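You operate a simulated robot arm through the tools that you are given. There is no shell and no other tool. Be economical: measure what you need, move in short steps, check, and stop when the job is done.

You run a simulated two-armed robot. Do the job below in one go: nothing can be reset, and whatever is moved stays where it is left.

TASK
Screw the cap back on the softener bottle.

The check looks at the end state, three seconds after you hand in, the way a careful person would. Anything else that was tipped, shoved, dropped, spilled or broken makes it a failure. A push-on lid holds only when it is set on centred and level and pressed home; a screw cap is set on level and turned clockwise until tight.

THE ROBOT
Two 7-joint arms with two-finger parallel grippers on one trunk, on a base that drives. Base frame: it is fixed to the floor where the robot stands at the start and does not move with it; the origin is under the middle of the robot, x ahead of it, y to its left, z up. Lengths are in m, angles in rad, forces in N, time in s.
The left shoulder is at the start at [0.05, 0.187, 0.999], the right one opposite. With the tool pointing down near the work surface each hand reaches from about 0.1 to 0.66 m from the robot's upright axis, wherever it stands, measured 20 degrees to its own side. Payload 3.43 kg a hand.
The TCP of each hand is the grasp point between the finger pads, 0.03 m short of the fingertips. In the tool frame z runs along the fingers and y along their closing line. The gripper opens to 0.094 m. The fingers are 0.028 m wide and 0.01 m thick; the gripper's body (0.05 by 0.096 m) begins 0.055 m behind the TCP.
Orientation is told as [roll, pitch, yaw] about the base's x, y, z axes, in that order, counted from this pose: with the fingers straight down and closing along the base's y, the tool's x points along the base's -x, its y along +y and its z along -z.

THE INTERFACE
- The arms move only by the tool servo_tool. It takes "left_plan", "right_plan" or both (then of equal length, played together; a hand with none holds still); each is a list of rows, each an object (a shift or turn left out is 0, a gripper value left out holds the last) with "dp": the shift along the tool's x, y, z in mm, a list of three; "rotation": the turn, a rotation vector about the tool's x, y, z in degrees, a list of three; "claw": the opening in per cent of the stroke, from 0 (shut) to 100 (fully open). In form: [{"dp": [tx, ty, tz], "rotation": [wx, wy, wz], "claw": claw}, ...]. A call has 1 to 10 rows; each row is the pose to reach, as a shift and turn from the pose commanded when the call began, along the tool's axes at that moment. A row lasts 0.2 s, in which the tool goes at most 0.05 m and 0.15 rad; a call with a longer step from one row to the next is refused whole, and so is a gripper value outside its range. A pose out of reach is approached as far as the arm can. The call stops where the force on the tool passes 40 N (or 10 N more than at its start, if that is more) or the arm is blocked; 0.2 s more then pass. The fingers move at their own pace (about 0.153 m/s each) and stop on an object; they squeeze with about 37 N. The grip force told is the motor's: it shows also when the fingers shut on nothing. Time passes only in rows, and 0.2 s behind the last, so rows that repeat a pose let the fingers close. It gives the time, the measured TCP pose, the force on the tool (base axes), the opening and the grip force at its end, in the units of the frame above (readings bear some noise), with the torque about the TCP (base axes, N m) and any sound that the robot's microphone picked up.
- Cameras (640 x 400 px; columns grow to the right, rows downward): "scene" is now at [0.1516, -0.0112, 1.206]; the picture's right is [-0.14, -0.99, 0.00], its down [-0.13, 0.02, -0.99] and it looks along [0.98, -0.13, -0.13] (base axes); focal length 214 px, centre (320, 200). "left" rides on the left gripper at [0.076, -0.014, -0.102] in its tool frame; the picture's right is [0.18, 0.98, 0.00], its down [-0.75, 0.14, -0.64] and it looks along [-0.63, 0.12, 0.77] (tool axes); focal length 243 px, centre (320, 200). "right" rides on the right gripper at [0.076, 0.014, -0.103] in its tool frame; the picture's right is [-0.18, 0.98, 0.00], its down [-0.75, -0.14, -0.64] and it looks along [-0.63, -0.12, 0.77] (tool axes); focal length 243 px, centre (320, 200). There is no depth. A picture from a camera that has moved, and an enlarged one, comes with that camera's place and axes in the base frame and with its lens.
- grab_frame(camera): a new picture of that camera. It takes no simulated time.
- lift_body(by): slides the trunk up (or, below 0, down) by that many m; the arms and the scene camera ride with it, the base frame stays. It gives what a move gives, with no picture.
- drive_base(legs): drives the robot by 1 to 6 legs, each [ahead, left, turn to the left] in m, m and rad, along the robot's own axes; the way and the turn of a leg run together, so that a leg with both is an arc; at most 1.5 m and 3.142 rad a leg. The arms and the cameras ride along, it lands a little off, and it stops where it bumps. It gives what a move gives.
- turn_head(pan, tilt): turns the head with the scene camera to pan (to the left, within 1.396 rad either way) and tilt (down, from -0.506 to 1.204), counted from straight ahead of the robot. It gives what a move gives.
- inspect(camera, box): a new picture of the part [left, top, right, bottom] of that camera's present view, enlarged. It takes no simulated time.
- close_job(): hands the job in; it is judged then, once.

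Work in short steps. Places have to be worked out from the pictures, the camera data and where the tool is seen: move nearer, look again, correct. Check each grasp and each placing, and mend what went wrong. You have 120 turns and 88 pictures in all, those below and enlarged ones among them. Open the grippers and draw the arms clear of the work before you hand the job in, unless the task says otherwise; then end with one line.

The tools are called after "Call:" by a JSON object that holds its "api" and its "payload". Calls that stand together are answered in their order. servo_tool: Moves the arms, as the interface text tells. Its arguments: {"type":"object","properties":{"left_plan":{"type":"array","items":{"type":"object","properties":{"dp":{"type":"array","items":{"type":"number"}},"rotation":{"type":"array","items":{"type":"number"}},"claw":{"type":"number"}}}},"right_plan":{"type":"array","items":{"type":"object","properties":{"dp":{"type":"array","items":{"type":"number"}},"rotation":{"type":"array","items":{"type":"number"}},"claw":{"type":"number"}}}}},"required":[]} The other tools are called the same way: lift_body (by) slides the trunk up or down; drive_base (legs) drives the base; turn_head (pan, tilt) turns the head that bears the scene camera; grab_frame (camera) takes a picture; inspect (camera, box) takes an enlarged picture of a part of a camera's view; close_job () hands the job in.

At the start:

```text
time_s: 0.0
left_tcp_pos: [0.3714, 0.158, 1.2239]
left_ee_rot: [-0.002, 0.0, 0.002]
left_ft_force: [-0.6, 0.4, 0.0]
left_wrist_torque: [0.01, -0.01, -0.01]
left_grip_width: 0.0938
left_gripper_force: 0.1
right_tcp_pos: [0.316, -0.13, 1.1815]
right_ee_rot: [0.0, 0.0, 0.001]
right_ft_force: [-0.3, -0.4, 0.7]
right_wrist_torque: [-0.03, -0.01, -0.01]
right_grip_width: 0.0941
right_gripper_force: 0.2
trunk travel left (down, up): [-0.214, 0.217]
robot x, y, heading: [0.0009, -0.0035, -0.001]
head pan, tilt: [-0.136, 0.134]
```

scene: 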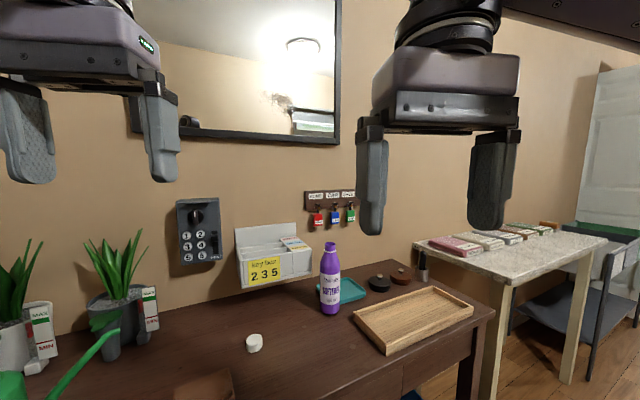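
right: 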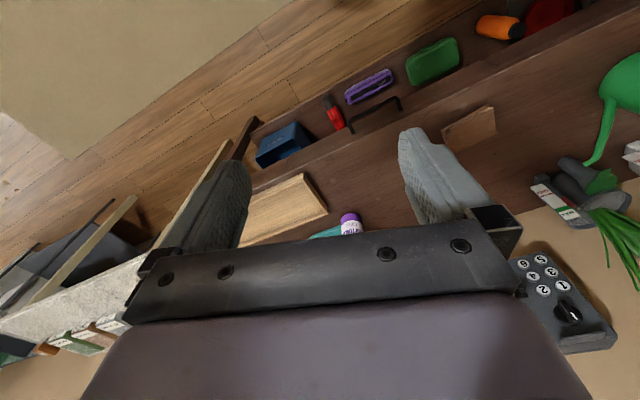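
left: 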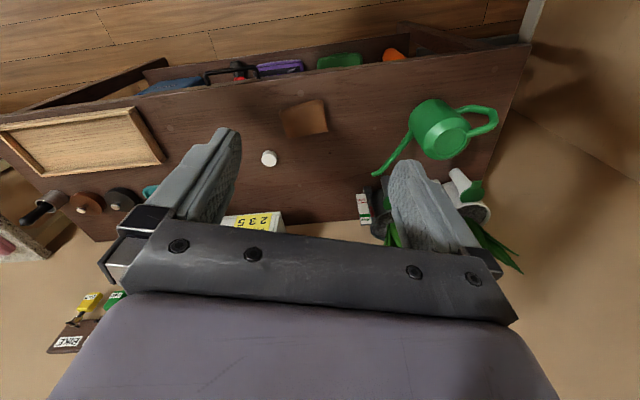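

I see a purple softener bottle and a white cap-like item on the desk, plus dark round things behind the tray. I look closer at the bottle and at those candidates.

Call:
{"api": "inspect", "payload": {"camera": "scene", "box": [300, 230, 420, 320]}}

Call:
{"api": "inspect", "payload": {"camera": "scene", "box": [220, 310, 300, 370]}}

```text
4.44 times, centred on (360, 275) of scene
camera zoom: at [0.1516, -0.0112, 1.206], right [-0.14, -0.99, 0.0], down [-0.13, 0.02, -0.99], along [0.98, -0.13, -0.13], focal length 953 px, centre (142, -133)
```

zoom: 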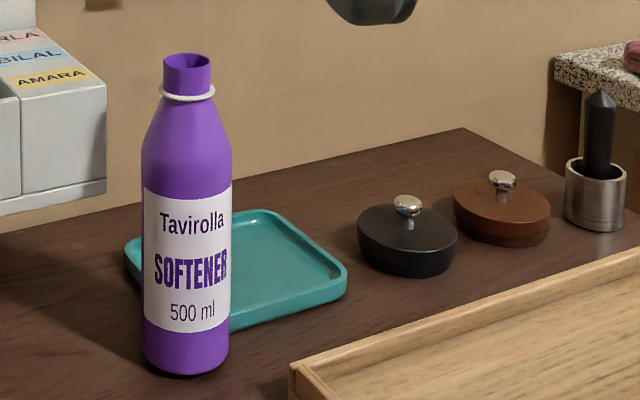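

```text
6.67 times, centred on (260, 340) of scene
camera zoom: at [0.1516, -0.0112, 1.206], right [-0.14, -0.99, 0.0], down [-0.13, 0.02, -0.99], along [0.98, -0.13, -0.13], focal length 1430 px, centre (720, -733)
```

zoom: 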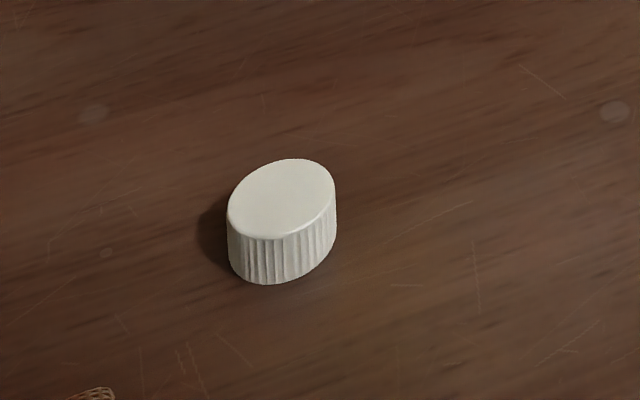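

The white ribbed cap lies upright near (0.61, 0.08, 0.82); the bottle stands near (0.71, -0.11), its top about 1.01. I tilt the head down to see the desk edge and the room for driving in.

Call:
{"api": "turn_head", "payload": {"pan": 0.0, "tilt": 0.75}}

Call:
{"api": "grab_frame", "payload": {"camera": "scene"}}

```text
time_s: 1.0
left_tcp_pos: [0.3731, 0.1567, 1.2234]
left_ee_rot: [-0.002, 0.0, 0.002]
left_ft_force: [0.3, -0.3, -0.8]
left_wrist_torque: [0.02, -0.01, -0.03]
left_grip_width: 0.0939
left_gripper_force: 0.0
right_tcp_pos: [0.3146, -0.1301, 1.1821]
right_ee_rot: [0.0, 0.0, 0.001]
right_ft_force: [-0.4, -1.0, -0.3]
right_wrist_torque: [-0.02, 0.01, 0.05]
right_grip_width: 0.0942
right_gripper_force: 0.0
trunk travel left (down, up): [-0.214, 0.217]
robot x, y, heading: [-0.0006, 0.0034, 0.002]
head pan, tilt: [0.0, 0.75]
```

```text
82 pictures are left
camera scene: at [0.1428, 0.0013, 1.1504], right [0.0, -1.0, 0.0], down [-0.68, 0.0, -0.73], along [0.73, 0.0, -0.68], focal length 214 px, centre (320, 200)
```

scene: 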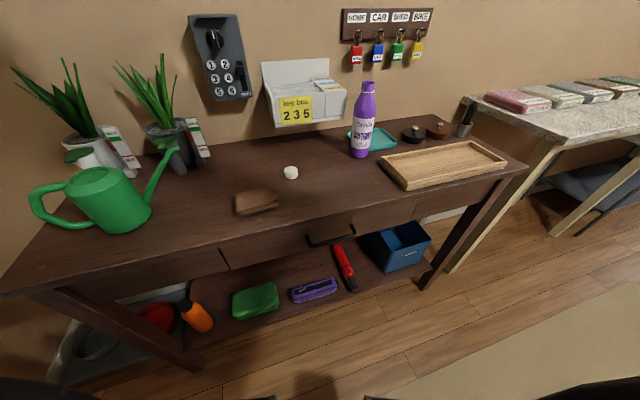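

The desk is turned about 18° and the floor in front is free, so I shift right and turn left to face it squarely, with the bottle in front of me.

Call:
{"api": "drive_base", "payload": {"legs": [[0.0, -0.25, 0.0], [0.0, 0.0, 0.32], [0.09, 0.0, 0.0]]}}

Call:
{"api": "turn_head", "payload": {"pan": 0.0, "tilt": 0.6}}

Call:
{"api": "grab_frame", "payload": {"camera": "scene"}}

```text
time_s: 5.5
left_tcp_pos: [0.3875, 0.045, 1.2229]
left_ee_rot: [-0.002, 0.001, 0.325]
left_ft_force: [-0.1, -0.7, 0.2]
left_wrist_torque: [-0.01, 0.0, 0.0]
left_grip_width: 0.0942
left_gripper_force: 0.0
right_tcp_pos: [0.4261, -0.2452, 1.1818]
right_ee_rot: [0.0, 0.001, 0.321]
right_ft_force: [-0.3, 1.0, -0.5]
right_wrist_torque: [-0.03, -0.01, -0.02]
right_grip_width: 0.0937
right_gripper_force: 0.2
trunk travel left (down, up): [-0.214, 0.217]
robot x, y, heading: [0.0838, -0.2237, 0.319]
head pan, tilt: [0.0, 0.75]
```

```text
time_s: 6.2
left_tcp_pos: [0.3882, 0.0449, 1.2234]
left_ee_rot: [-0.002, 0.002, 0.326]
left_ft_force: [0.3, 0.0, -0.1]
left_wrist_torque: [0.02, -0.01, 0.02]
left_grip_width: 0.0941
left_gripper_force: 0.1
right_tcp_pos: [0.4249, -0.245, 1.1829]
right_ee_rot: [0.001, 0.0, 0.322]
right_ft_force: [-0.1, -0.5, -0.7]
right_wrist_torque: [-0.02, 0.03, 0.0]
right_grip_width: 0.094
right_gripper_force: 0.0
trunk travel left (down, up): [-0.214, 0.217]
robot x, y, heading: [0.0891, -0.2202, 0.318]
head pan, tilt: [0.0, 0.6]
```

```text
81 pictures are left
camera scene: at [0.2256, -0.1742, 1.1631], right [0.32, -0.95, 0.0], down [-0.54, -0.18, -0.82], along [0.78, 0.26, -0.57], focal length 214 px, centre (320, 200)
```

scene: 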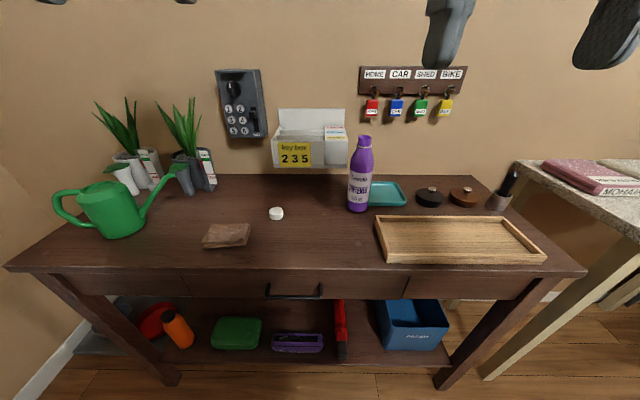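

The pose is good; I move a bit closer (7 cm ahead, 5 cm right).

Call:
{"api": "drive_base", "payload": {"legs": [[0.07, -0.05, 0.0]]}}

Call:
{"api": "inspect", "payload": {"camera": "scene", "box": [240, 110, 440, 235]}}

```text
time_s: 7.3
left_tcp_pos: [0.4696, 0.0209, 1.2223]
left_ee_rot: [-0.002, 0.001, 0.324]
left_ft_force: [0.3, -0.7, 0.5]
left_wrist_torque: [0.0, 0.0, 0.0]
left_grip_width: 0.0938
left_gripper_force: 0.0
right_tcp_pos: [0.5073, -0.2697, 1.182]
right_ee_rot: [-0.002, 0.001, 0.323]
right_ft_force: [0.2, -0.4, 0.0]
right_wrist_torque: [0.03, 0.01, 0.0]
right_grip_width: 0.0941
right_gripper_force: 0.0
trunk travel left (down, up): [-0.214, 0.217]
robot x, y, heading: [0.1696, -0.247, 0.327]
head pan, tilt: [0.0, 0.6]
```

```text
3.20 times, centred on (340, 172) of scene
camera zoom: at [0.3079, -0.1991, 1.1631], right [0.32, -0.95, 0.0], down [-0.54, -0.18, -0.82], along [0.78, 0.26, -0.57], focal length 686 px, centre (256, 288)
```

zoom: 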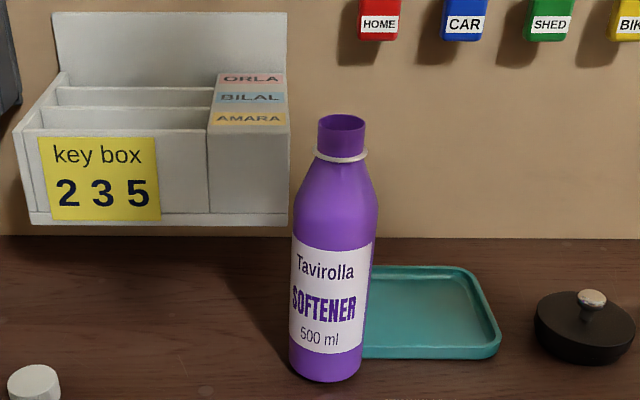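

Bottle computed at (0.703, -0.123) with its rim at z≈1.009. I take the left hand above the cap to z≈0.95 and look with its camera.

Call:
{"api": "servo_tool", "payload": {"left_plan": [{"dp": [-40, 3, 20]}, {"dp": [-80, 6, 45]}, {"dp": [-120, 9, 70]}, {"dp": [-146, 11, 110]}, {"dp": [-146, 11, 155]}, {"dp": [-146, 11, 200]}, {"dp": [-146, 11, 240]}, {"dp": [-146, 11, 272]}, {"dp": [-146, 11, 272]}]}}

Call:
{"api": "grab_frame", "payload": {"camera": "left"}}

Call:
{"api": "grab_frame", "payload": {"camera": "scene"}}

```text
time_s: 9.3
left_tcp_pos: [0.6033, 0.0783, 0.9507]
left_ee_rot: [-0.002, 0.0, 0.326]
left_ft_force: [-0.4, 0.8, 0.2]
left_wrist_torque: [0.03, -0.01, -0.02]
left_grip_width: 0.0939
left_gripper_force: 0.1
right_tcp_pos: [0.5069, -0.2707, 1.1831]
right_ee_rot: [0.0, 0.001, 0.322]
right_ft_force: [1.3, -0.2, -0.7]
right_wrist_torque: [-0.02, -0.04, 0.02]
right_grip_width: 0.094
right_gripper_force: 0.0
trunk travel left (down, up): [-0.214, 0.217]
robot x, y, heading: [0.1655, -0.2462, 0.319]
head pan, tilt: [0.0, 0.6]
```

```text
79 pictures are left
camera left: at [0.5353, 0.04, 1.0535], right [-0.49, 0.87, 0.0], down [0.67, 0.38, 0.64], along [0.56, 0.31, -0.77], focal length 243 px, centre (320, 200)
```

left: 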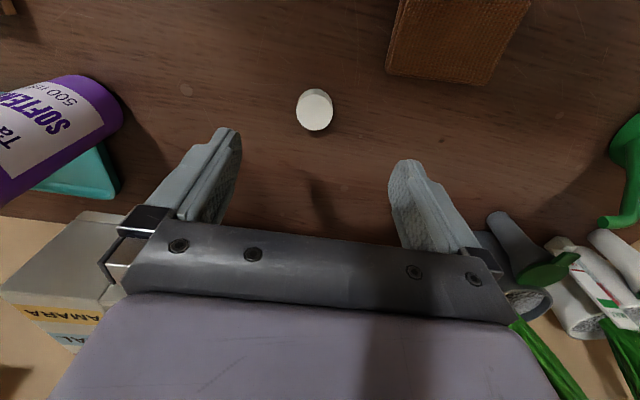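

```text
78 pictures are left
camera scene: at [0.3074, -0.199, 1.1632], right [0.32, -0.95, 0.0], down [-0.54, -0.18, -0.83], along [0.78, 0.26, -0.56], focal length 214 px, centre (320, 200)
```

scene: 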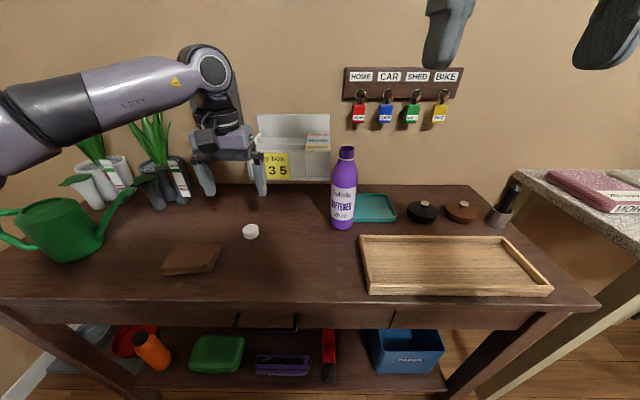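

The cap ray gives about (0.608, 0.073). I correct sideways and drop to z≈0.88 to look again.

Call:
{"api": "servo_tool", "payload": {"left_plan": [{"dp": [-3, -6, 35]}, {"dp": [-3, -6, 70]}, {"dp": [-3, -6, 70]}]}}

Call:
{"api": "grab_frame", "payload": {"camera": "left"}}

Call:
{"api": "inspect", "payload": {"camera": "scene", "box": [170, 150, 330, 250]}}

```text
time_s: 10.2
left_tcp_pos: [0.6086, 0.0732, 0.881]
left_ee_rot: [-0.002, -0.003, 0.325]
left_ft_force: [0.2, 0.6, -0.6]
left_wrist_torque: [-0.04, -0.02, 0.0]
left_grip_width: 0.0943
left_gripper_force: 0.0
right_tcp_pos: [0.5069, -0.2695, 1.1834]
right_ee_rot: [-0.001, 0.0, 0.323]
right_ft_force: [0.0, 0.0, 0.9]
right_wrist_torque: [-0.03, 0.0, -0.01]
right_grip_width: 0.0942
right_gripper_force: 0.1
trunk travel left (down, up): [-0.214, 0.217]
robot x, y, heading: [0.1667, -0.2497, 0.319]
head pan, tilt: [0.0, 0.6]
```

```text
77 pictures are left
camera left: at [0.5403, 0.0354, 0.9838], right [-0.49, 0.87, 0.0], down [0.67, 0.38, 0.64], along [0.56, 0.31, -0.77], focal length 243 px, centre (320, 200)
```

left: 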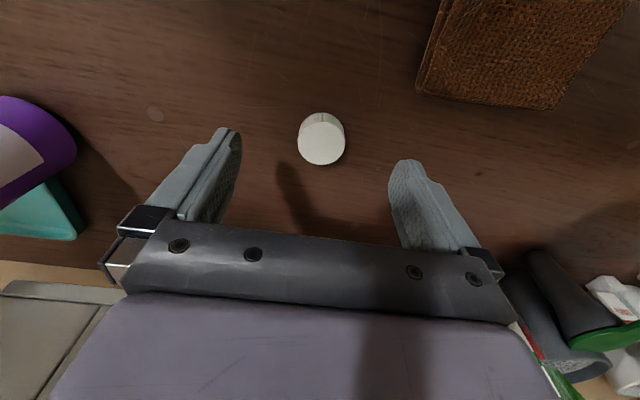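

```text
4.00 times, centred on (250, 200) of scene
camera zoom: at [0.3074, -0.199, 1.1632], right [0.32, -0.95, 0.0], down [-0.54, -0.18, -0.83], along [0.78, 0.26, -0.56], focal length 858 px, centre (600, 200)
```

zoom: 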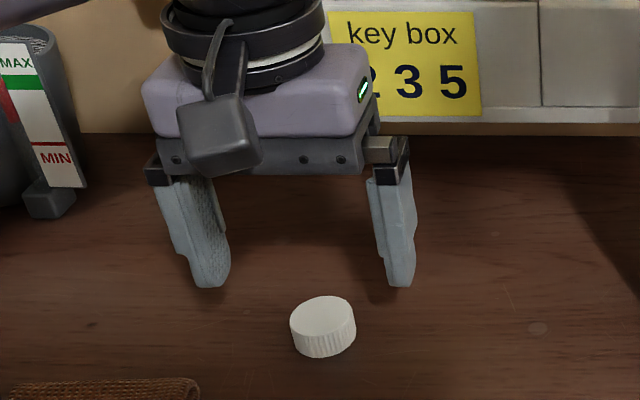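

Cap top centre computes to (0.607, 0.073, 0.83), straight under the TCP. I lower 34 mm (tips ≈0.817) with the fingers still open.

Call:
{"api": "servo_tool", "payload": {"left_plan": [{"dp": [0, 0, 18]}, {"dp": [0, 0, 28]}, {"dp": [0, 0, 34]}, {"dp": [0, 0, 34]}]}}

Call:
{"api": "inspect", "payload": {"camera": "scene", "box": [190, 180, 310, 255]}}

Call:
{"api": "grab_frame", "payload": {"camera": "left"}}

```text
time_s: 11.2
left_tcp_pos: [0.6097, 0.0724, 0.846]
left_ee_rot: [-0.002, -0.002, 0.326]
left_ft_force: [1.0, -0.2, 0.7]
left_wrist_torque: [-0.01, -0.02, 0.03]
left_grip_width: 0.0939
left_gripper_force: 0.0
right_tcp_pos: [0.5065, -0.2702, 1.1815]
right_ee_rot: [-0.001, 0.002, 0.323]
right_ft_force: [0.3, -0.4, 0.5]
right_wrist_torque: [-0.02, 0.0, 0.0]
right_grip_width: 0.094
right_gripper_force: 0.1
trunk travel left (down, up): [-0.214, 0.217]
robot x, y, heading: [0.1647, -0.2436, 0.322]
head pan, tilt: [0.0, 0.6]
```

```text
5.33 times, centred on (250, 218) of scene
camera zoom: at [0.3074, -0.199, 1.1632], right [0.32, -0.95, 0.0], down [-0.54, -0.18, -0.83], along [0.78, 0.26, -0.56], focal length 1144 px, centre (693, 107)
```

zoom: 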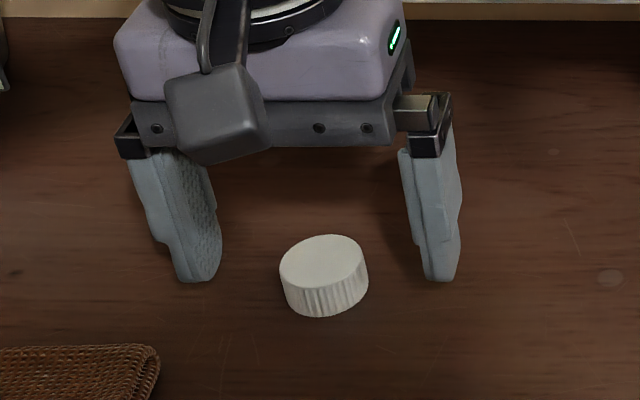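

```text
74 pictures are left
camera left: at [0.5411, 0.0344, 0.9502], right [-0.49, 0.87, 0.0], down [0.67, 0.38, 0.64], along [0.56, 0.31, -0.77], focal length 243 px, centre (320, 200)
```

left: 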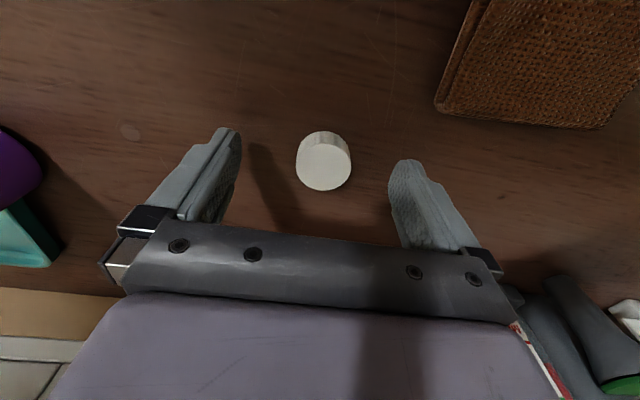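

The cap sits centred between the pads. Close the left gripper.

Call:
{"api": "servo_tool", "payload": {"left_plan": [{"claw": 60}, {"claw": 40}, {"claw": 20}, {"claw": 20}, {"claw": 20}]}}

Call:
{"api": "inspect", "payload": {"camera": "scene", "box": [190, 180, 310, 255]}}

```text
time_s: 12.3
left_tcp_pos: [0.6086, 0.0715, 0.848]
left_ee_rot: [-0.001, -0.001, 0.325]
left_ft_force: [0.3, 0.8, 3.0]
left_wrist_torque: [0.0, -0.01, -0.01]
left_grip_width: 0.0186
left_gripper_force: 0.1
right_tcp_pos: [0.5076, -0.2698, 1.1832]
right_ee_rot: [0.002, 0.0, 0.323]
right_ft_force: [-0.6, 0.1, -0.1]
right_wrist_torque: [0.0, -0.02, 0.0]
right_grip_width: 0.0937
right_gripper_force: 0.1
trunk travel left (down, up): [-0.214, 0.217]
robot x, y, heading: [0.1663, -0.2469, 0.32]
head pan, tilt: [0.0, 0.6]
```

```text
5.33 times, centred on (250, 218) of scene
camera zoom: at [0.3072, -0.1991, 1.1632], right [0.32, -0.95, 0.0], down [-0.54, -0.18, -0.83], along [0.78, 0.26, -0.56], focal length 1144 px, centre (693, 107)
```

zoom: 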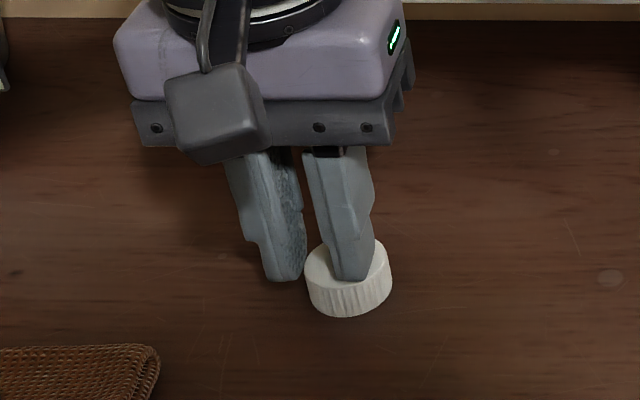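

The fingers closed to 19 mm: the tips were too high and slid over the cap, which shifted a bit. I reopen, rise and measure again, expecting the desk lower than I assumed.

Call:
{"api": "servo_tool", "payload": {"left_plan": [{"dp": [0, 0, -10]}, {"dp": [0, 0, -30], "claw": 100}, {"dp": [0, 0, -40]}, {"dp": [0, 0, -40]}, {"dp": [0, 0, -40]}]}}

Call:
{"api": "inspect", "payload": {"camera": "scene", "box": [190, 180, 310, 255]}}

Call:
{"api": "inspect", "payload": {"camera": "left", "box": [220, 60, 420, 185]}}

```text
time_s: 13.6
left_tcp_pos: [0.6077, 0.0732, 0.8879]
left_ee_rot: [-0.001, -0.001, 0.326]
left_ft_force: [0.0, -0.4, 0.0]
left_wrist_torque: [-0.01, 0.0, 0.01]
left_grip_width: 0.0941
left_gripper_force: 0.0
right_tcp_pos: [0.5078, -0.2683, 1.1825]
right_ee_rot: [-0.001, 0.0, 0.323]
right_ft_force: [0.7, -0.1, -0.2]
right_wrist_torque: [-0.04, 0.02, -0.03]
right_grip_width: 0.0941
right_gripper_force: 0.0
trunk travel left (down, up): [-0.214, 0.217]
robot x, y, heading: [0.1653, -0.2473, 0.323]
head pan, tilt: [0.0, 0.6]
```

```text
5.33 times, centred on (250, 218) of scene
camera zoom: at [0.3074, -0.199, 1.1632], right [0.32, -0.95, 0.0], down [-0.54, -0.18, -0.83], along [0.78, 0.26, -0.56], focal length 1144 px, centre (693, 107)
```

zoom: 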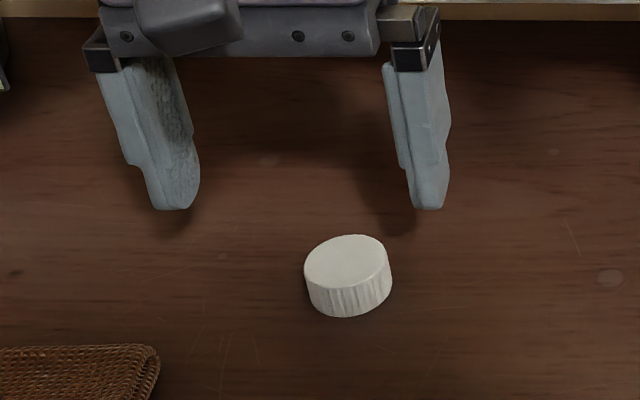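

```text
3.20 times, centred on (320, 122) of left
camera zoom: at [0.541, 0.0343, 0.9906], right [-0.49, 0.87, 0.0], down [0.67, 0.37, 0.64], along [0.56, 0.31, -0.77], focal length 776 px, centre (320, 448)
```

zoom: 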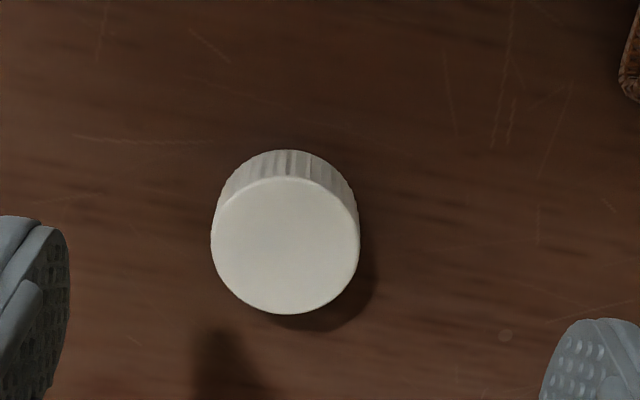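

Combining both views, the cap top is at about (0.614, 0.064, 0.821), so the desk is near 0.80. I shift over it and go down to TCP z≈0.836, watching the force.

Call:
{"api": "servo_tool", "payload": {"left_plan": [{"dp": [-3.5, -10, 15]}, {"dp": [-3.5, -10, 35]}, {"dp": [-3.5, -10, 46]}, {"dp": [-3.5, -10, 52]}, {"dp": [-3.5, -10, 52]}]}}

Call:
{"api": "inspect", "payload": {"camera": "scene", "box": [190, 180, 310, 255]}}

Call:
{"api": "grab_frame", "payload": {"camera": "left"}}

```text
time_s: 14.8
left_tcp_pos: [0.6163, 0.0647, 0.8347]
left_ee_rot: [-0.002, -0.001, 0.323]
left_ft_force: [0.0, -0.4, 0.3]
left_wrist_torque: [0.03, 0.03, 0.01]
left_grip_width: 0.094
left_gripper_force: 0.0
right_tcp_pos: [0.5072, -0.2702, 1.1832]
right_ee_rot: [0.001, 0.0, 0.323]
right_ft_force: [0.1, 0.5, 0.0]
right_wrist_torque: [-0.02, 0.01, -0.03]
right_grip_width: 0.094
right_gripper_force: 0.0
trunk travel left (down, up): [-0.214, 0.217]
robot x, y, heading: [0.1657, -0.2453, 0.32]
head pan, tilt: [0.0, 0.6]
```

```text
5.33 times, centred on (250, 218) of scene
camera zoom: at [0.3074, -0.199, 1.1632], right [0.32, -0.95, 0.0], down [-0.54, -0.18, -0.83], along [0.78, 0.26, -0.56], focal length 1144 px, centre (693, 107)
```

zoom: 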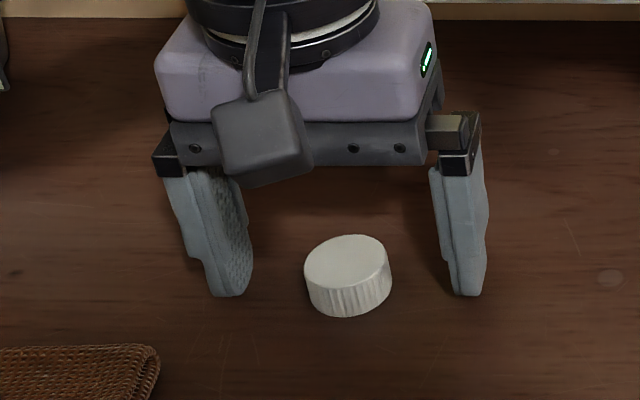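

```text
69 pictures are left
camera left: at [0.5479, 0.0262, 0.9381], right [-0.49, 0.87, 0.0], down [0.67, 0.38, 0.64], along [0.56, 0.31, -0.77], focal length 243 px, centre (320, 200)
```

left: 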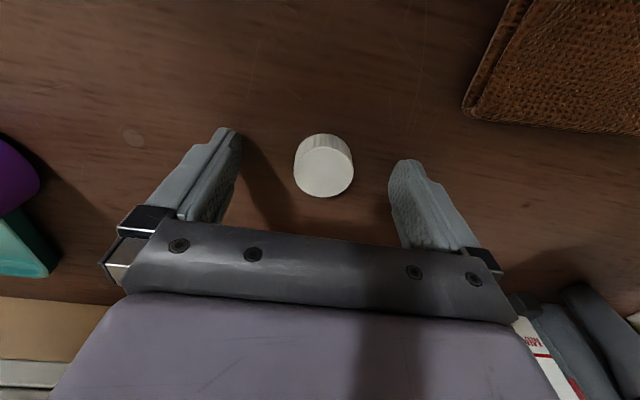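

The tips now straddle the cap at its base level and the cap is centred. Close.

Call:
{"api": "servo_tool", "payload": {"left_plan": [{"claw": 65}, {"claw": 45}, {"claw": 30}, {"claw": 20}, {"claw": 20}, {"claw": 20}]}}

Call:
{"api": "inspect", "payload": {"camera": "scene", "box": [190, 180, 310, 255]}}

```text
time_s: 16.1
left_tcp_pos: [0.6161, 0.0634, 0.8348]
left_ee_rot: [-0.002, -0.002, 0.323]
left_ft_force: [-0.3, -0.2, -0.1]
left_wrist_torque: [0.04, -0.04, -0.02]
left_grip_width: 0.0326
left_gripper_force: 36.9
right_tcp_pos: [0.5072, -0.2687, 1.1815]
right_ee_rot: [0.001, -0.001, 0.323]
right_ft_force: [-0.9, -0.4, 0.3]
right_wrist_torque: [0.02, -0.04, 0.03]
right_grip_width: 0.094
right_gripper_force: 0.0
trunk travel left (down, up): [-0.214, 0.217]
robot x, y, heading: [0.1678, -0.2432, 0.323]
head pan, tilt: [0.0, 0.6]
```

```text
5.33 times, centred on (250, 218) of scene
camera zoom: at [0.3074, -0.199, 1.1632], right [0.32, -0.95, 0.0], down [-0.54, -0.18, -0.83], along [0.78, 0.26, -0.56], focal length 1144 px, centre (693, 107)
```

zoom: 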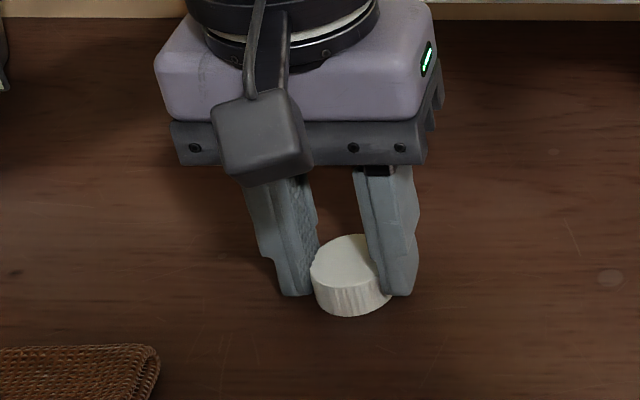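

Cap gripped at 33 mm with full force. I check the centring from the left camera.

Call:
{"api": "inspect", "payload": {"camera": "left", "box": [240, 80, 400, 180]}}

```text
4.00 times, centred on (320, 130) of left
camera zoom: at [0.5479, 0.0262, 0.9384], right [-0.49, 0.87, 0.0], down [0.67, 0.38, 0.64], along [0.56, 0.31, -0.77], focal length 970 px, centre (320, 480)
```

zoom: 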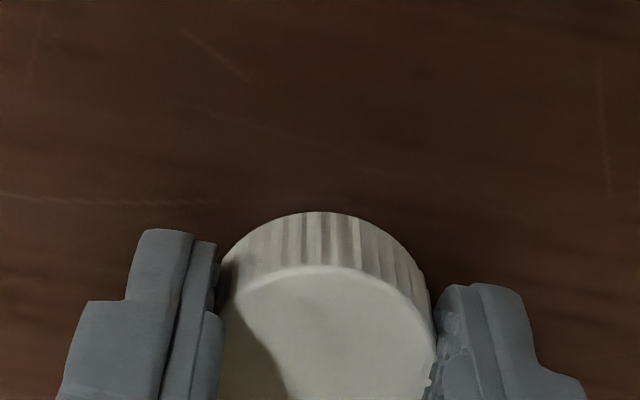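

The cap is centred on the TCP (within 1–2 mm). I lift it straight up to about z 1.13 and check.

Call:
{"api": "servo_tool", "payload": {"left_plan": [{"dp": [0, 0, -20]}, {"dp": [0, 0, -60]}, {"dp": [0, 0, -105]}, {"dp": [0, 0, -150]}, {"dp": [0, 0, -195]}, {"dp": [0, 0, -240]}, {"dp": [0, 0, -280]}, {"dp": [0, 0, -300]}, {"dp": [0, 0, -300]}]}}

Call:
{"api": "grab_frame", "payload": {"camera": "scene"}}

Call:
{"api": "grab_frame", "payload": {"camera": "right"}}

```text
time_s: 18.1
left_tcp_pos: [0.615, 0.0654, 1.1277]
left_ee_rot: [-0.001, 0.012, 0.324]
left_ft_force: [-0.1, -0.4, 0.0]
left_wrist_torque: [0.02, 0.0, 0.02]
left_grip_width: 0.0325
left_gripper_force: 37.0
left hand out of reach, approached as far as the arm can: row 8
right_tcp_pos: [0.5074, -0.2691, 1.1823]
right_ee_rot: [0.0, 0.0, 0.323]
right_ft_force: [-0.5, 0.2, -0.2]
right_wrist_torque: [-0.01, -0.01, -0.04]
right_grip_width: 0.0942
right_gripper_force: 0.0
trunk travel left (down, up): [-0.214, 0.217]
robot x, y, heading: [0.1668, -0.2482, 0.323]
head pan, tilt: [0.0, 0.6]
```

```text
66 pictures are left
camera scene: at [0.3073, -0.199, 1.1632], right [0.32, -0.95, 0.0], down [-0.54, -0.18, -0.83], along [0.78, 0.26, -0.56], focal length 214 px, centre (320, 200)
```

scene: 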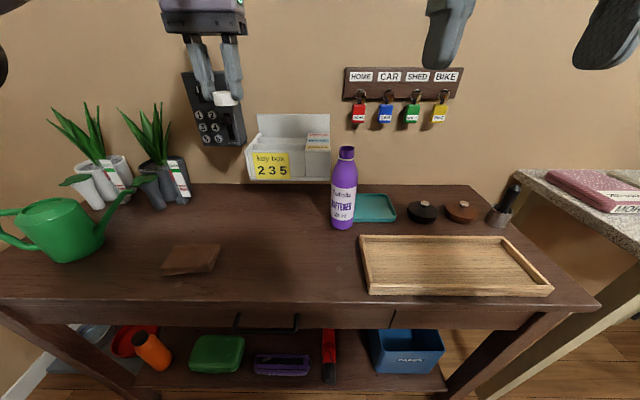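

```text
65 pictures are left
camera right: at [0.4305, -0.2807, 1.2849], right [-0.14, 0.99, 0.0], down [0.76, 0.1, 0.64], along [0.64, 0.09, -0.77], focal length 243 px, centre (320, 200)
```

right: 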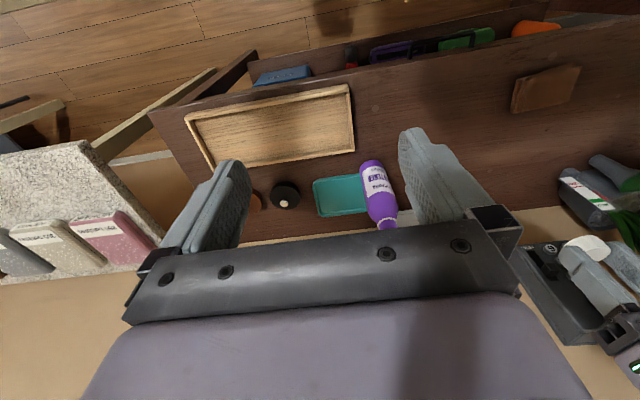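

The cap is safely held. Now the right hand pitches to 30° below horizontal and goes to a pre-grasp 12 cm behind the bottle (bottle ≈ (0.714, -0.122)).

Call:
{"api": "servo_tool", "payload": {"right_plan": [{"dp": [0, 0, 25], "rotation": [0, -6.5, 0]}, {"dp": [0, 8, 55], "rotation": [0, -13, 0]}, {"dp": [0, 16, 85], "rotation": [0, -19.5, 0]}, {"dp": [-10, 24, 115], "rotation": [0, -26, 0]}, {"dp": [-30, 32, 145], "rotation": [0, -32.5, 0]}, {"dp": [-55, 42, 170], "rotation": [0, -39, 0]}, {"dp": [-80, 52, 195], "rotation": [0, -45.5, 0]}, {"dp": [-105, 64, 218], "rotation": [0, -52, 0]}, {"dp": [-132, 75, 238], "rotation": [0, -60, 0]}, {"dp": [-132, 75, 238], "rotation": [0, -60, 0]}]}}

Call:
{"api": "grab_frame", "payload": {"camera": "right"}}

Call:
{"api": "grab_frame", "payload": {"camera": "scene"}}

```text
time_s: 20.4
left_tcp_pos: [0.615, 0.0652, 1.1276]
left_ee_rot: [0.002, 0.013, 0.327]
left_ft_force: [0.0, 0.3, 0.4]
left_wrist_torque: [-0.01, 0.0, 0.04]
left_grip_width: 0.0327
left_gripper_force: 37.6
right_tcp_pos: [0.6096, -0.1559, 0.9423]
right_ee_rot: [0.0, -1.047, 0.324]
right_ft_force: [-0.7, -0.3, 0.5]
right_wrist_torque: [0.01, -0.02, 0.0]
right_grip_width: 0.094
right_gripper_force: 0.0
trunk travel left (down, up): [-0.214, 0.217]
robot x, y, heading: [0.1701, -0.2481, 0.322]
head pan, tilt: [0.0, 0.6]
```

```text
64 pictures are left
camera right: at [0.4838, -0.1835, 0.928], right [-0.22, 0.96, 0.16], down [-0.13, -0.19, 0.97], along [0.97, 0.2, 0.16], focal length 243 px, centre (320, 200)
```

right: 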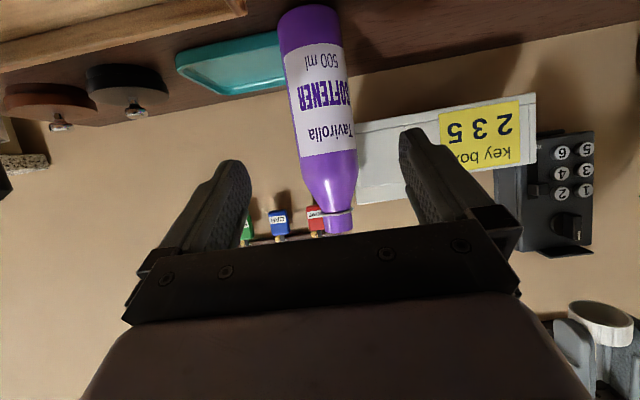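

```text
63 pictures are left
camera scene: at [0.3074, -0.199, 1.1632], right [0.32, -0.95, 0.0], down [-0.54, -0.18, -0.83], along [0.78, 0.26, -0.56], focal length 214 px, centre (320, 200)
```

scene: 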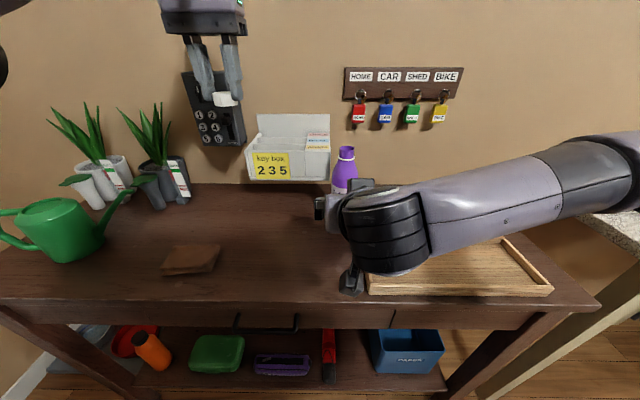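

Everything agrees: bottle axis within 2 mm of the hand's centre plane, rim z≈0.998, desk z≈0.80. Approach along the fingers by 100 mm.

Call:
{"api": "servo_tool", "payload": {"right_plan": [{"dp": [0, 0, 25]}, {"dp": [0, 0, 50]}, {"dp": [0, 0, 75]}, {"dp": [0, 0, 100]}, {"dp": [0, 0, 100]}]}}

Call:
{"api": "grab_frame", "payload": {"camera": "right"}}

Call:
{"api": "grab_frame", "payload": {"camera": "scene"}}

```text
time_s: 21.6
left_tcp_pos: [0.6161, 0.0644, 1.1268]
left_ee_rot: [0.0, 0.015, 0.328]
left_ft_force: [0.6, -0.3, -0.6]
left_wrist_torque: [0.01, 0.0, -0.01]
left_grip_width: 0.0323
left_gripper_force: 36.8
right_tcp_pos: [0.6923, -0.1287, 0.8931]
right_ee_rot: [0.001, -1.047, 0.322]
right_ft_force: [-0.2, 0.0, 0.0]
right_wrist_torque: [0.0, 0.01, -0.02]
right_grip_width: 0.094
right_gripper_force: 0.0
trunk travel left (down, up): [-0.214, 0.217]
robot x, y, heading: [0.1667, -0.2474, 0.322]
head pan, tilt: [0.0, 0.6]
```

```text
62 pictures are left
camera right: at [0.5669, -0.1556, 0.8789], right [-0.22, 0.96, 0.16], down [-0.13, -0.19, 0.97], along [0.97, 0.2, 0.16], focal length 243 px, centre (320, 200)
```

right: 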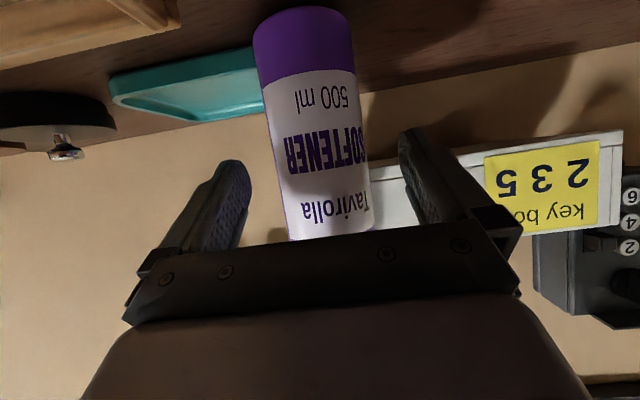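

```text
61 pictures are left
camera scene: at [0.3074, -0.199, 1.1632], right [0.32, -0.95, 0.0], down [-0.54, -0.18, -0.83], along [0.78, 0.26, -0.56], focal length 214 px, centre (320, 200)
```

scene: 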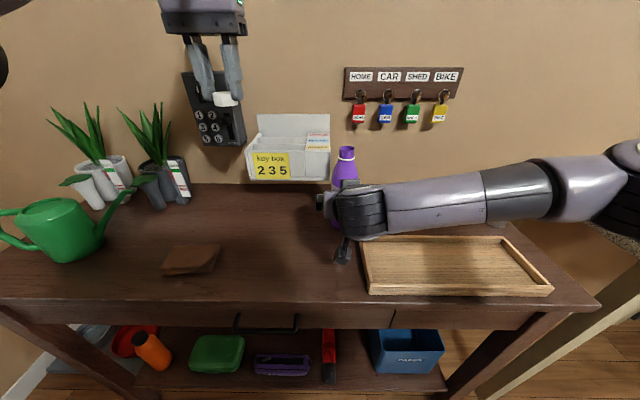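

Bottle is between the fingers and centred. 14 mm further, then close the right gripper.

Call:
{"api": "servo_tool", "payload": {"right_plan": [{"dp": [0, 0, 14]}, {"dp": [0, 0, 14], "claw": 80}, {"dp": [0, 0, 14], "claw": 70}, {"dp": [0, 0, 14], "claw": 60}, {"dp": [0, 0, 14], "claw": 50}, {"dp": [0, 0, 14], "claw": 50}]}}

Call:
{"api": "grab_frame", "payload": {"camera": "right"}}

Call:
{"api": "inspect", "payload": {"camera": "scene", "box": [280, 120, 440, 220]}}

```text
time_s: 22.9
left_tcp_pos: [0.615, 0.0646, 1.1271]
left_ee_rot: [0.001, 0.014, 0.326]
left_ft_force: [-0.2, -0.3, -0.4]
left_wrist_torque: [0.0, 0.01, 0.0]
left_grip_width: 0.0323
left_gripper_force: 36.8
right_tcp_pos: [0.7023, -0.1252, 0.8864]
right_ee_rot: [0.002, -1.045, 0.319]
right_ft_force: [-1.8, -3.6, 0.2]
right_wrist_torque: [0.25, -0.13, -0.27]
right_grip_width: 0.0561
right_gripper_force: 36.9
trunk travel left (down, up): [-0.214, 0.217]
robot x, y, heading: [0.1663, -0.2496, 0.322]
head pan, tilt: [0.0, 0.6]
```

```text
60 pictures are left
camera right: at [0.5779, -0.1522, 0.8721], right [-0.22, 0.96, 0.16], down [-0.12, -0.19, 0.97], along [0.97, 0.2, 0.16], focal length 243 px, centre (320, 200)
```

right: 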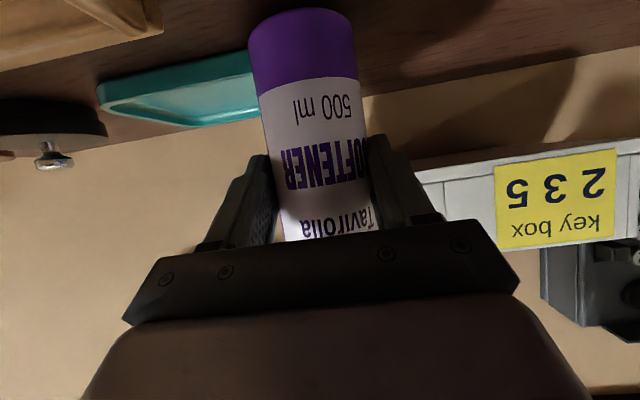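

```text
4.00 times, centred on (360, 170) of scene
camera zoom: at [0.3074, -0.1993, 1.1632], right [0.32, -0.95, 0.0], down [-0.54, -0.18, -0.83], along [0.78, 0.26, -0.56], focal length 858 px, centre (160, 320)
```

zoom: 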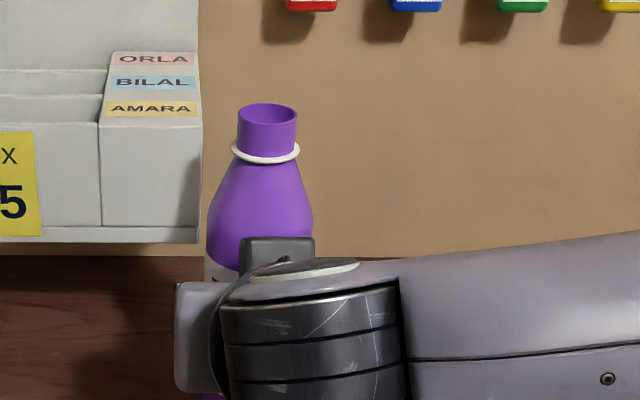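

The bottle is held (56 mm wide, 37 N) and upright. I carry the cap over to above the rim, about (0.716, -0.121), at TCP z≈1.10.

Call:
{"api": "servo_tool", "payload": {"left_plan": [{"dp": [-5, -30, 10]}, {"dp": [-10, -65, 20]}, {"dp": [-16, -100, 30]}, {"dp": [-24, -135, 32]}, {"dp": [-30, -170, 32]}, {"dp": [-36, -195, 32]}, {"dp": [-36, -208, 32]}, {"dp": [-36, -208, 32]}]}}

Call:
{"api": "grab_frame", "payload": {"camera": "left"}}

Call:
{"api": "grab_frame", "payload": {"camera": "scene"}}

```text
time_s: 24.9
left_tcp_pos: [0.6459, -0.0462, 1.0962]
left_ee_rot: [-0.041, -0.001, 0.376]
left_ft_force: [0.7, -0.4, -0.1]
left_wrist_torque: [0.0, 0.0, -0.01]
left_grip_width: 0.0324
left_gripper_force: 36.9
left hand out of reach, approached as far as the arm can: row 2, 3, 4, 5, 6, 7, 8
right_tcp_pos: [0.7039, -0.1261, 0.8869]
right_ee_rot: [0.002, -1.045, 0.318]
right_ft_force: [-1.7, -1.4, -0.2]
right_wrist_torque: [0.13, -0.13, -0.67]
right_grip_width: 0.0559
right_gripper_force: 37.5
trunk travel left (down, up): [-0.214, 0.217]
robot x, y, heading: [0.1616, -0.2502, 0.323]
head pan, tilt: [0.0, 0.6]
stopped in row 8 (left hand): the arm was blocked; the commanded pose is now the measured one
```

```text
58 pictures are left
camera left: at [0.5784, -0.0832, 1.2002], right [-0.53, 0.85, -0.04], down [0.64, 0.43, 0.64], along [0.56, 0.31, -0.77], focal length 243 px, centre (320, 200)
```

left: 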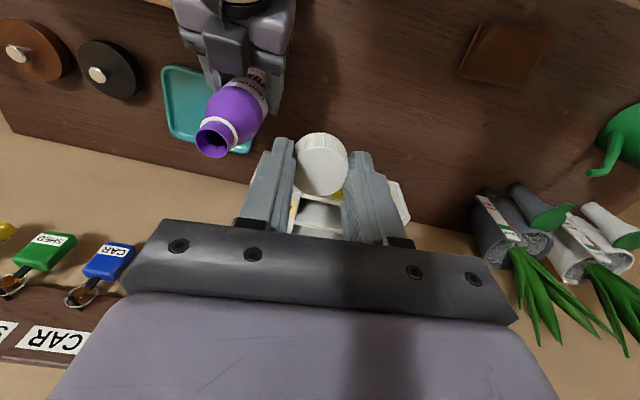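

```text
57 pictures are left
camera scene: at [0.3071, -0.1991, 1.1633], right [0.32, -0.95, 0.0], down [-0.54, -0.18, -0.83], along [0.78, 0.26, -0.56], focal length 214 px, centre (320, 200)
```

scene: 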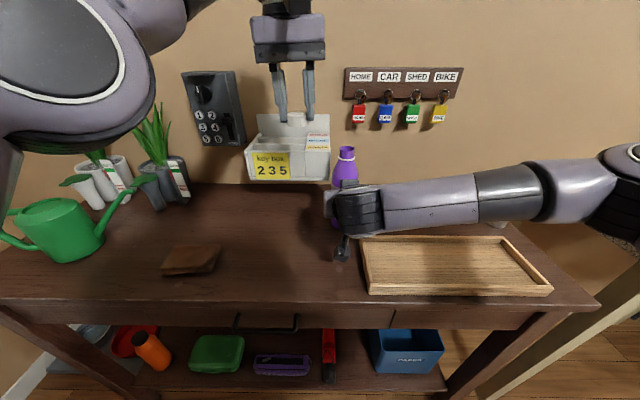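

The left arm runs out of reach here at this height. I release the bottle, back the right hand off, then raise the trunk and shift the robot right so both hands reach comfortably.

Call:
{"api": "servo_tool", "payload": {"right_plan": [{"claw": 75}, {"claw": 100}, {"claw": 100}, {"dp": [0, 0, -25]}, {"dp": [0, 0, -55]}, {"dp": [0, 0, -85]}, {"dp": [0, 0, -115]}, {"dp": [0, 0, -115]}]}}

Call:
{"api": "grab_frame", "payload": {"camera": "right"}}

```text
time_s: 26.8
left_tcp_pos: [0.646, -0.045, 1.0968]
left_ee_rot: [-0.042, -0.001, 0.375]
left_ft_force: [-1.1, -0.4, 0.0]
left_wrist_torque: [0.01, 0.0, -0.06]
left_grip_width: 0.0326
left_gripper_force: 36.8
right_tcp_pos: [0.6082, -0.156, 0.9416]
right_ee_rot: [0.001, -1.045, 0.319]
right_ft_force: [-0.3, -0.4, 0.0]
right_wrist_torque: [0.0, 0.02, 0.03]
right_grip_width: 0.094
right_gripper_force: 0.1
trunk travel left (down, up): [-0.214, 0.217]
robot x, y, heading: [0.1663, -0.2493, 0.322]
head pan, tilt: [0.0, 0.6]
```

```text
56 pictures are left
camera right: at [0.4828, -0.1834, 0.9292], right [-0.22, 0.96, 0.16], down [-0.12, -0.19, 0.97], along [0.97, 0.2, 0.16], focal length 243 px, centre (320, 200)
```

right: 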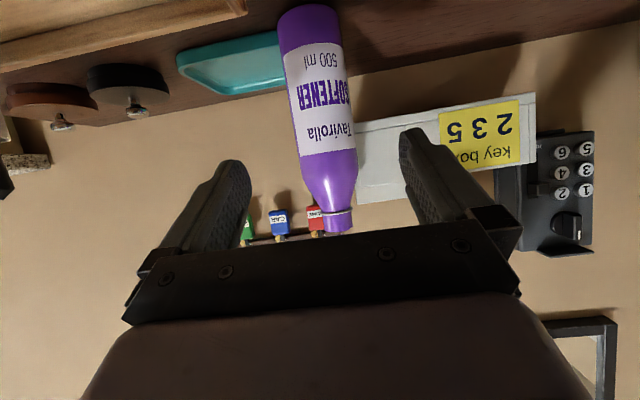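

Bottle stands untouched. Raise the trunk 0.14 and shift right 0.11.

Call:
{"api": "lift_body", "payload": {"by": 0.14}}

Call:
{"api": "drive_base", "payload": {"legs": [[0.0, -0.11, 0.0]]}}

Call:
{"api": "grab_frame", "payload": {"camera": "scene"}}

```text
time_s: 28.4
left_tcp_pos: [0.6464, -0.0461, 1.2358]
left_ee_rot: [-0.039, -0.001, 0.375]
left_ft_force: [0.3, -0.3, -0.5]
left_wrist_torque: [-0.03, -0.03, 0.01]
left_grip_width: 0.0329
left_gripper_force: 37.0
right_tcp_pos: [0.608, -0.1556, 1.0838]
right_ee_rot: [0.001, -1.046, 0.321]
right_ft_force: [0.4, -0.8, 0.0]
right_wrist_torque: [-0.01, 0.01, -0.01]
right_grip_width: 0.094
right_gripper_force: 0.1
trunk travel left (down, up): [-0.354, 0.077]
robot x, y, heading: [0.1683, -0.2545, 0.323]
head pan, tilt: [0.0, 0.6]
```

```text
time_s: 30.1
left_tcp_pos: [0.682, -0.1494, 1.2372]
left_ee_rot: [-0.041, -0.002, 0.377]
left_ft_force: [0.4, 0.8, 1.1]
left_wrist_torque: [0.02, -0.02, -0.03]
left_grip_width: 0.0331
left_gripper_force: 36.7
right_tcp_pos: [0.6429, -0.2607, 1.0841]
right_ee_rot: [0.001, -1.044, 0.322]
right_ft_force: [0.3, -0.4, -0.2]
right_wrist_torque: [-0.01, 0.04, 0.0]
right_grip_width: 0.0939
right_gripper_force: 0.0
trunk travel left (down, up): [-0.354, 0.077]
robot x, y, heading: [0.198, -0.3538, 0.321]
head pan, tilt: [0.0, 0.6]
```

```text
55 pictures are left
camera scene: at [0.3425, -0.3036, 1.3032], right [0.32, -0.95, 0.0], down [-0.54, -0.18, -0.83], along [0.78, 0.26, -0.56], focal length 214 px, centre (320, 200)
```

scene: 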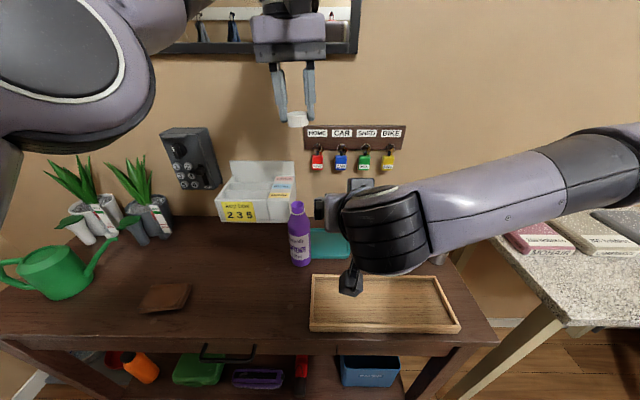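

Now bottle is at about 0.56 ahead, 0.06 left of the robot. Right hand goes to a new pre-grasp, yawed 20° left so its forearm stays to the right.

Call:
{"api": "servo_tool", "payload": {"right_plan": [{"dp": [0, 0, 0], "rotation": [-4.3, 0, -2.5]}, {"dp": [20, 14, 10], "rotation": [-8.6, 0, -5]}, {"dp": [50, 30, 30], "rotation": [-13, 0, -7.5]}, {"dp": [80, 48, 50], "rotation": [-17.3, 0, -10]}, {"dp": [117, 71, 74], "rotation": [-17.3, 0, -10]}, {"dp": [117, 71, 74], "rotation": [-17.3, 0, -10]}]}}

Call:
{"api": "grab_frame", "payload": {"camera": "right"}}

Call:
{"api": "grab_frame", "payload": {"camera": "scene"}}

```text
time_s: 31.4
left_tcp_pos: [0.6814, -0.1499, 1.2369]
left_ee_rot: [-0.042, -0.001, 0.378]
left_ft_force: [0.1, -0.3, 0.5]
left_wrist_torque: [0.0, -0.02, -0.02]
left_grip_width: 0.0332
left_gripper_force: 36.5
right_tcp_pos: [0.6258, -0.191, 0.9428]
right_ee_rot: [0.002, -1.045, 0.672]
right_ft_force: [-0.7, -0.4, -0.4]
right_wrist_torque: [0.0, 0.03, 0.03]
right_grip_width: 0.0939
right_gripper_force: 0.1
trunk travel left (down, up): [-0.354, 0.077]
robot x, y, heading: [0.2042, -0.3552, 0.324]
head pan, tilt: [0.0, 0.6]
```

```text
54 pictures are left
camera right: at [0.5171, -0.2595, 0.9287], right [-0.54, 0.83, 0.16], down [-0.05, -0.22, 0.97], along [0.84, 0.52, 0.16], focal length 243 px, centre (320, 200)
```

right: 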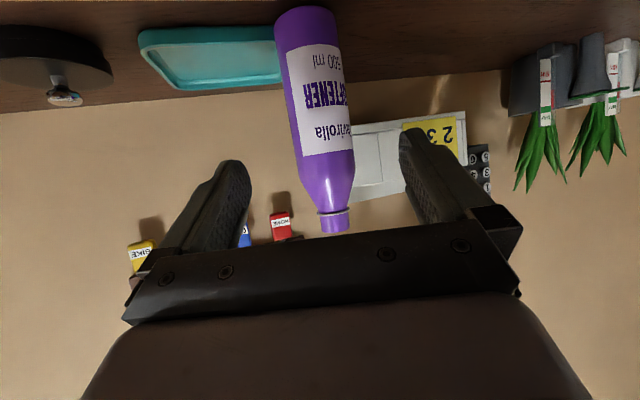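

```text
53 pictures are left
camera scene: at [0.3423, -0.3035, 1.3032], right [0.32, -0.95, 0.0], down [-0.54, -0.18, -0.83], along [0.78, 0.26, -0.56], focal length 214 px, centre (320, 200)
```

scene: 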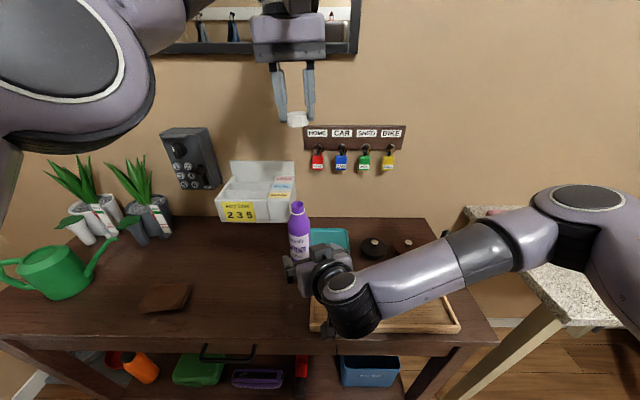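

Right pre-grasp is good. Before grasping I check the left hand's reach: level it and bring it over the bottle at TCP z≈1.10.

Call:
{"api": "servo_tool", "payload": {"left_plan": [{"dp": [-20, 8, 10], "rotation": [-2.4, 0, 0]}, {"dp": [-43, 14, 30], "rotation": [-2.4, 0, 0]}, {"dp": [-43, 18, 70], "rotation": [-2.4, 0, 0]}, {"dp": [-43, 20, 110], "rotation": [-2.4, 0, 0]}, {"dp": [-43, 20, 137], "rotation": [-2.4, 0, 0]}, {"dp": [-43, 20, 137], "rotation": [-2.4, 0, 0]}]}}

Call:
{"api": "grab_frame", "payload": {"camera": "left"}}

Call:
{"api": "grab_frame", "payload": {"camera": "scene"}}

```text
time_s: 32.9
left_tcp_pos: [0.7148, -0.1212, 1.0982]
left_ee_rot: [0.0, -0.002, 0.378]
left_ft_force: [0.9, 0.4, 1.0]
left_wrist_torque: [-0.02, 0.0, -0.03]
left_grip_width: 0.033
left_gripper_force: 36.4
left hand out of reach, approached as far as the arm can: row 1, 2
right_tcp_pos: [0.625, -0.1916, 0.9434]
right_ee_rot: [0.0, -1.044, 0.672]
right_ft_force: [0.2, 0.5, 0.3]
right_wrist_torque: [0.0, 0.02, 0.0]
right_grip_width: 0.0939
right_gripper_force: 0.1
trunk travel left (down, up): [-0.354, 0.077]
robot x, y, heading: [0.1981, -0.3493, 0.326]
head pan, tilt: [0.0, 0.6]
```

```text
52 pictures are left
camera left: at [0.65, -0.1634, 1.2016], right [-0.53, 0.85, 0.0], down [0.65, 0.41, 0.64], along [0.55, 0.34, -0.77], focal length 243 px, centre (320, 200)
```

left: 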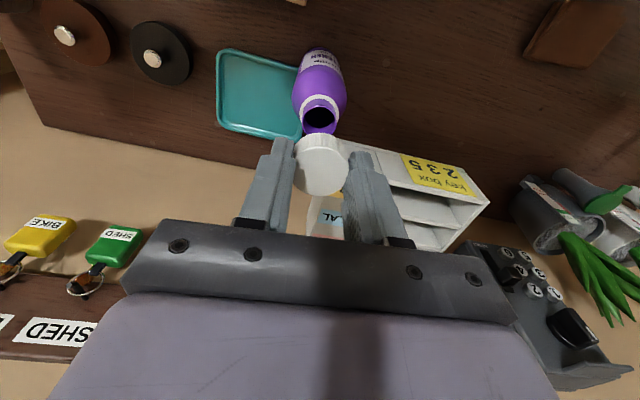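

```text
51 pictures are left
camera scene: at [0.3423, -0.3034, 1.3032], right [0.32, -0.95, 0.0], down [-0.54, -0.18, -0.83], along [0.78, 0.26, -0.56], focal length 214 px, centre (320, 200)
```

scene: 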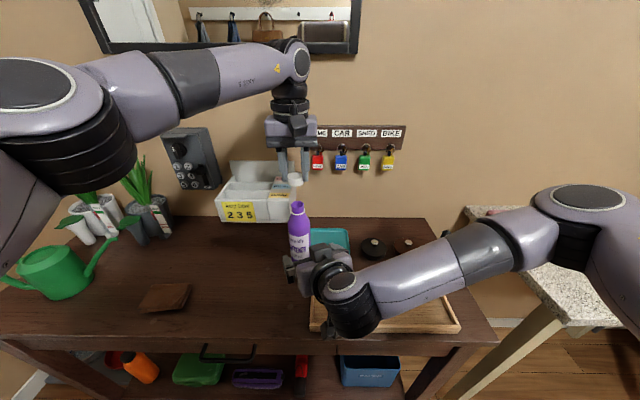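

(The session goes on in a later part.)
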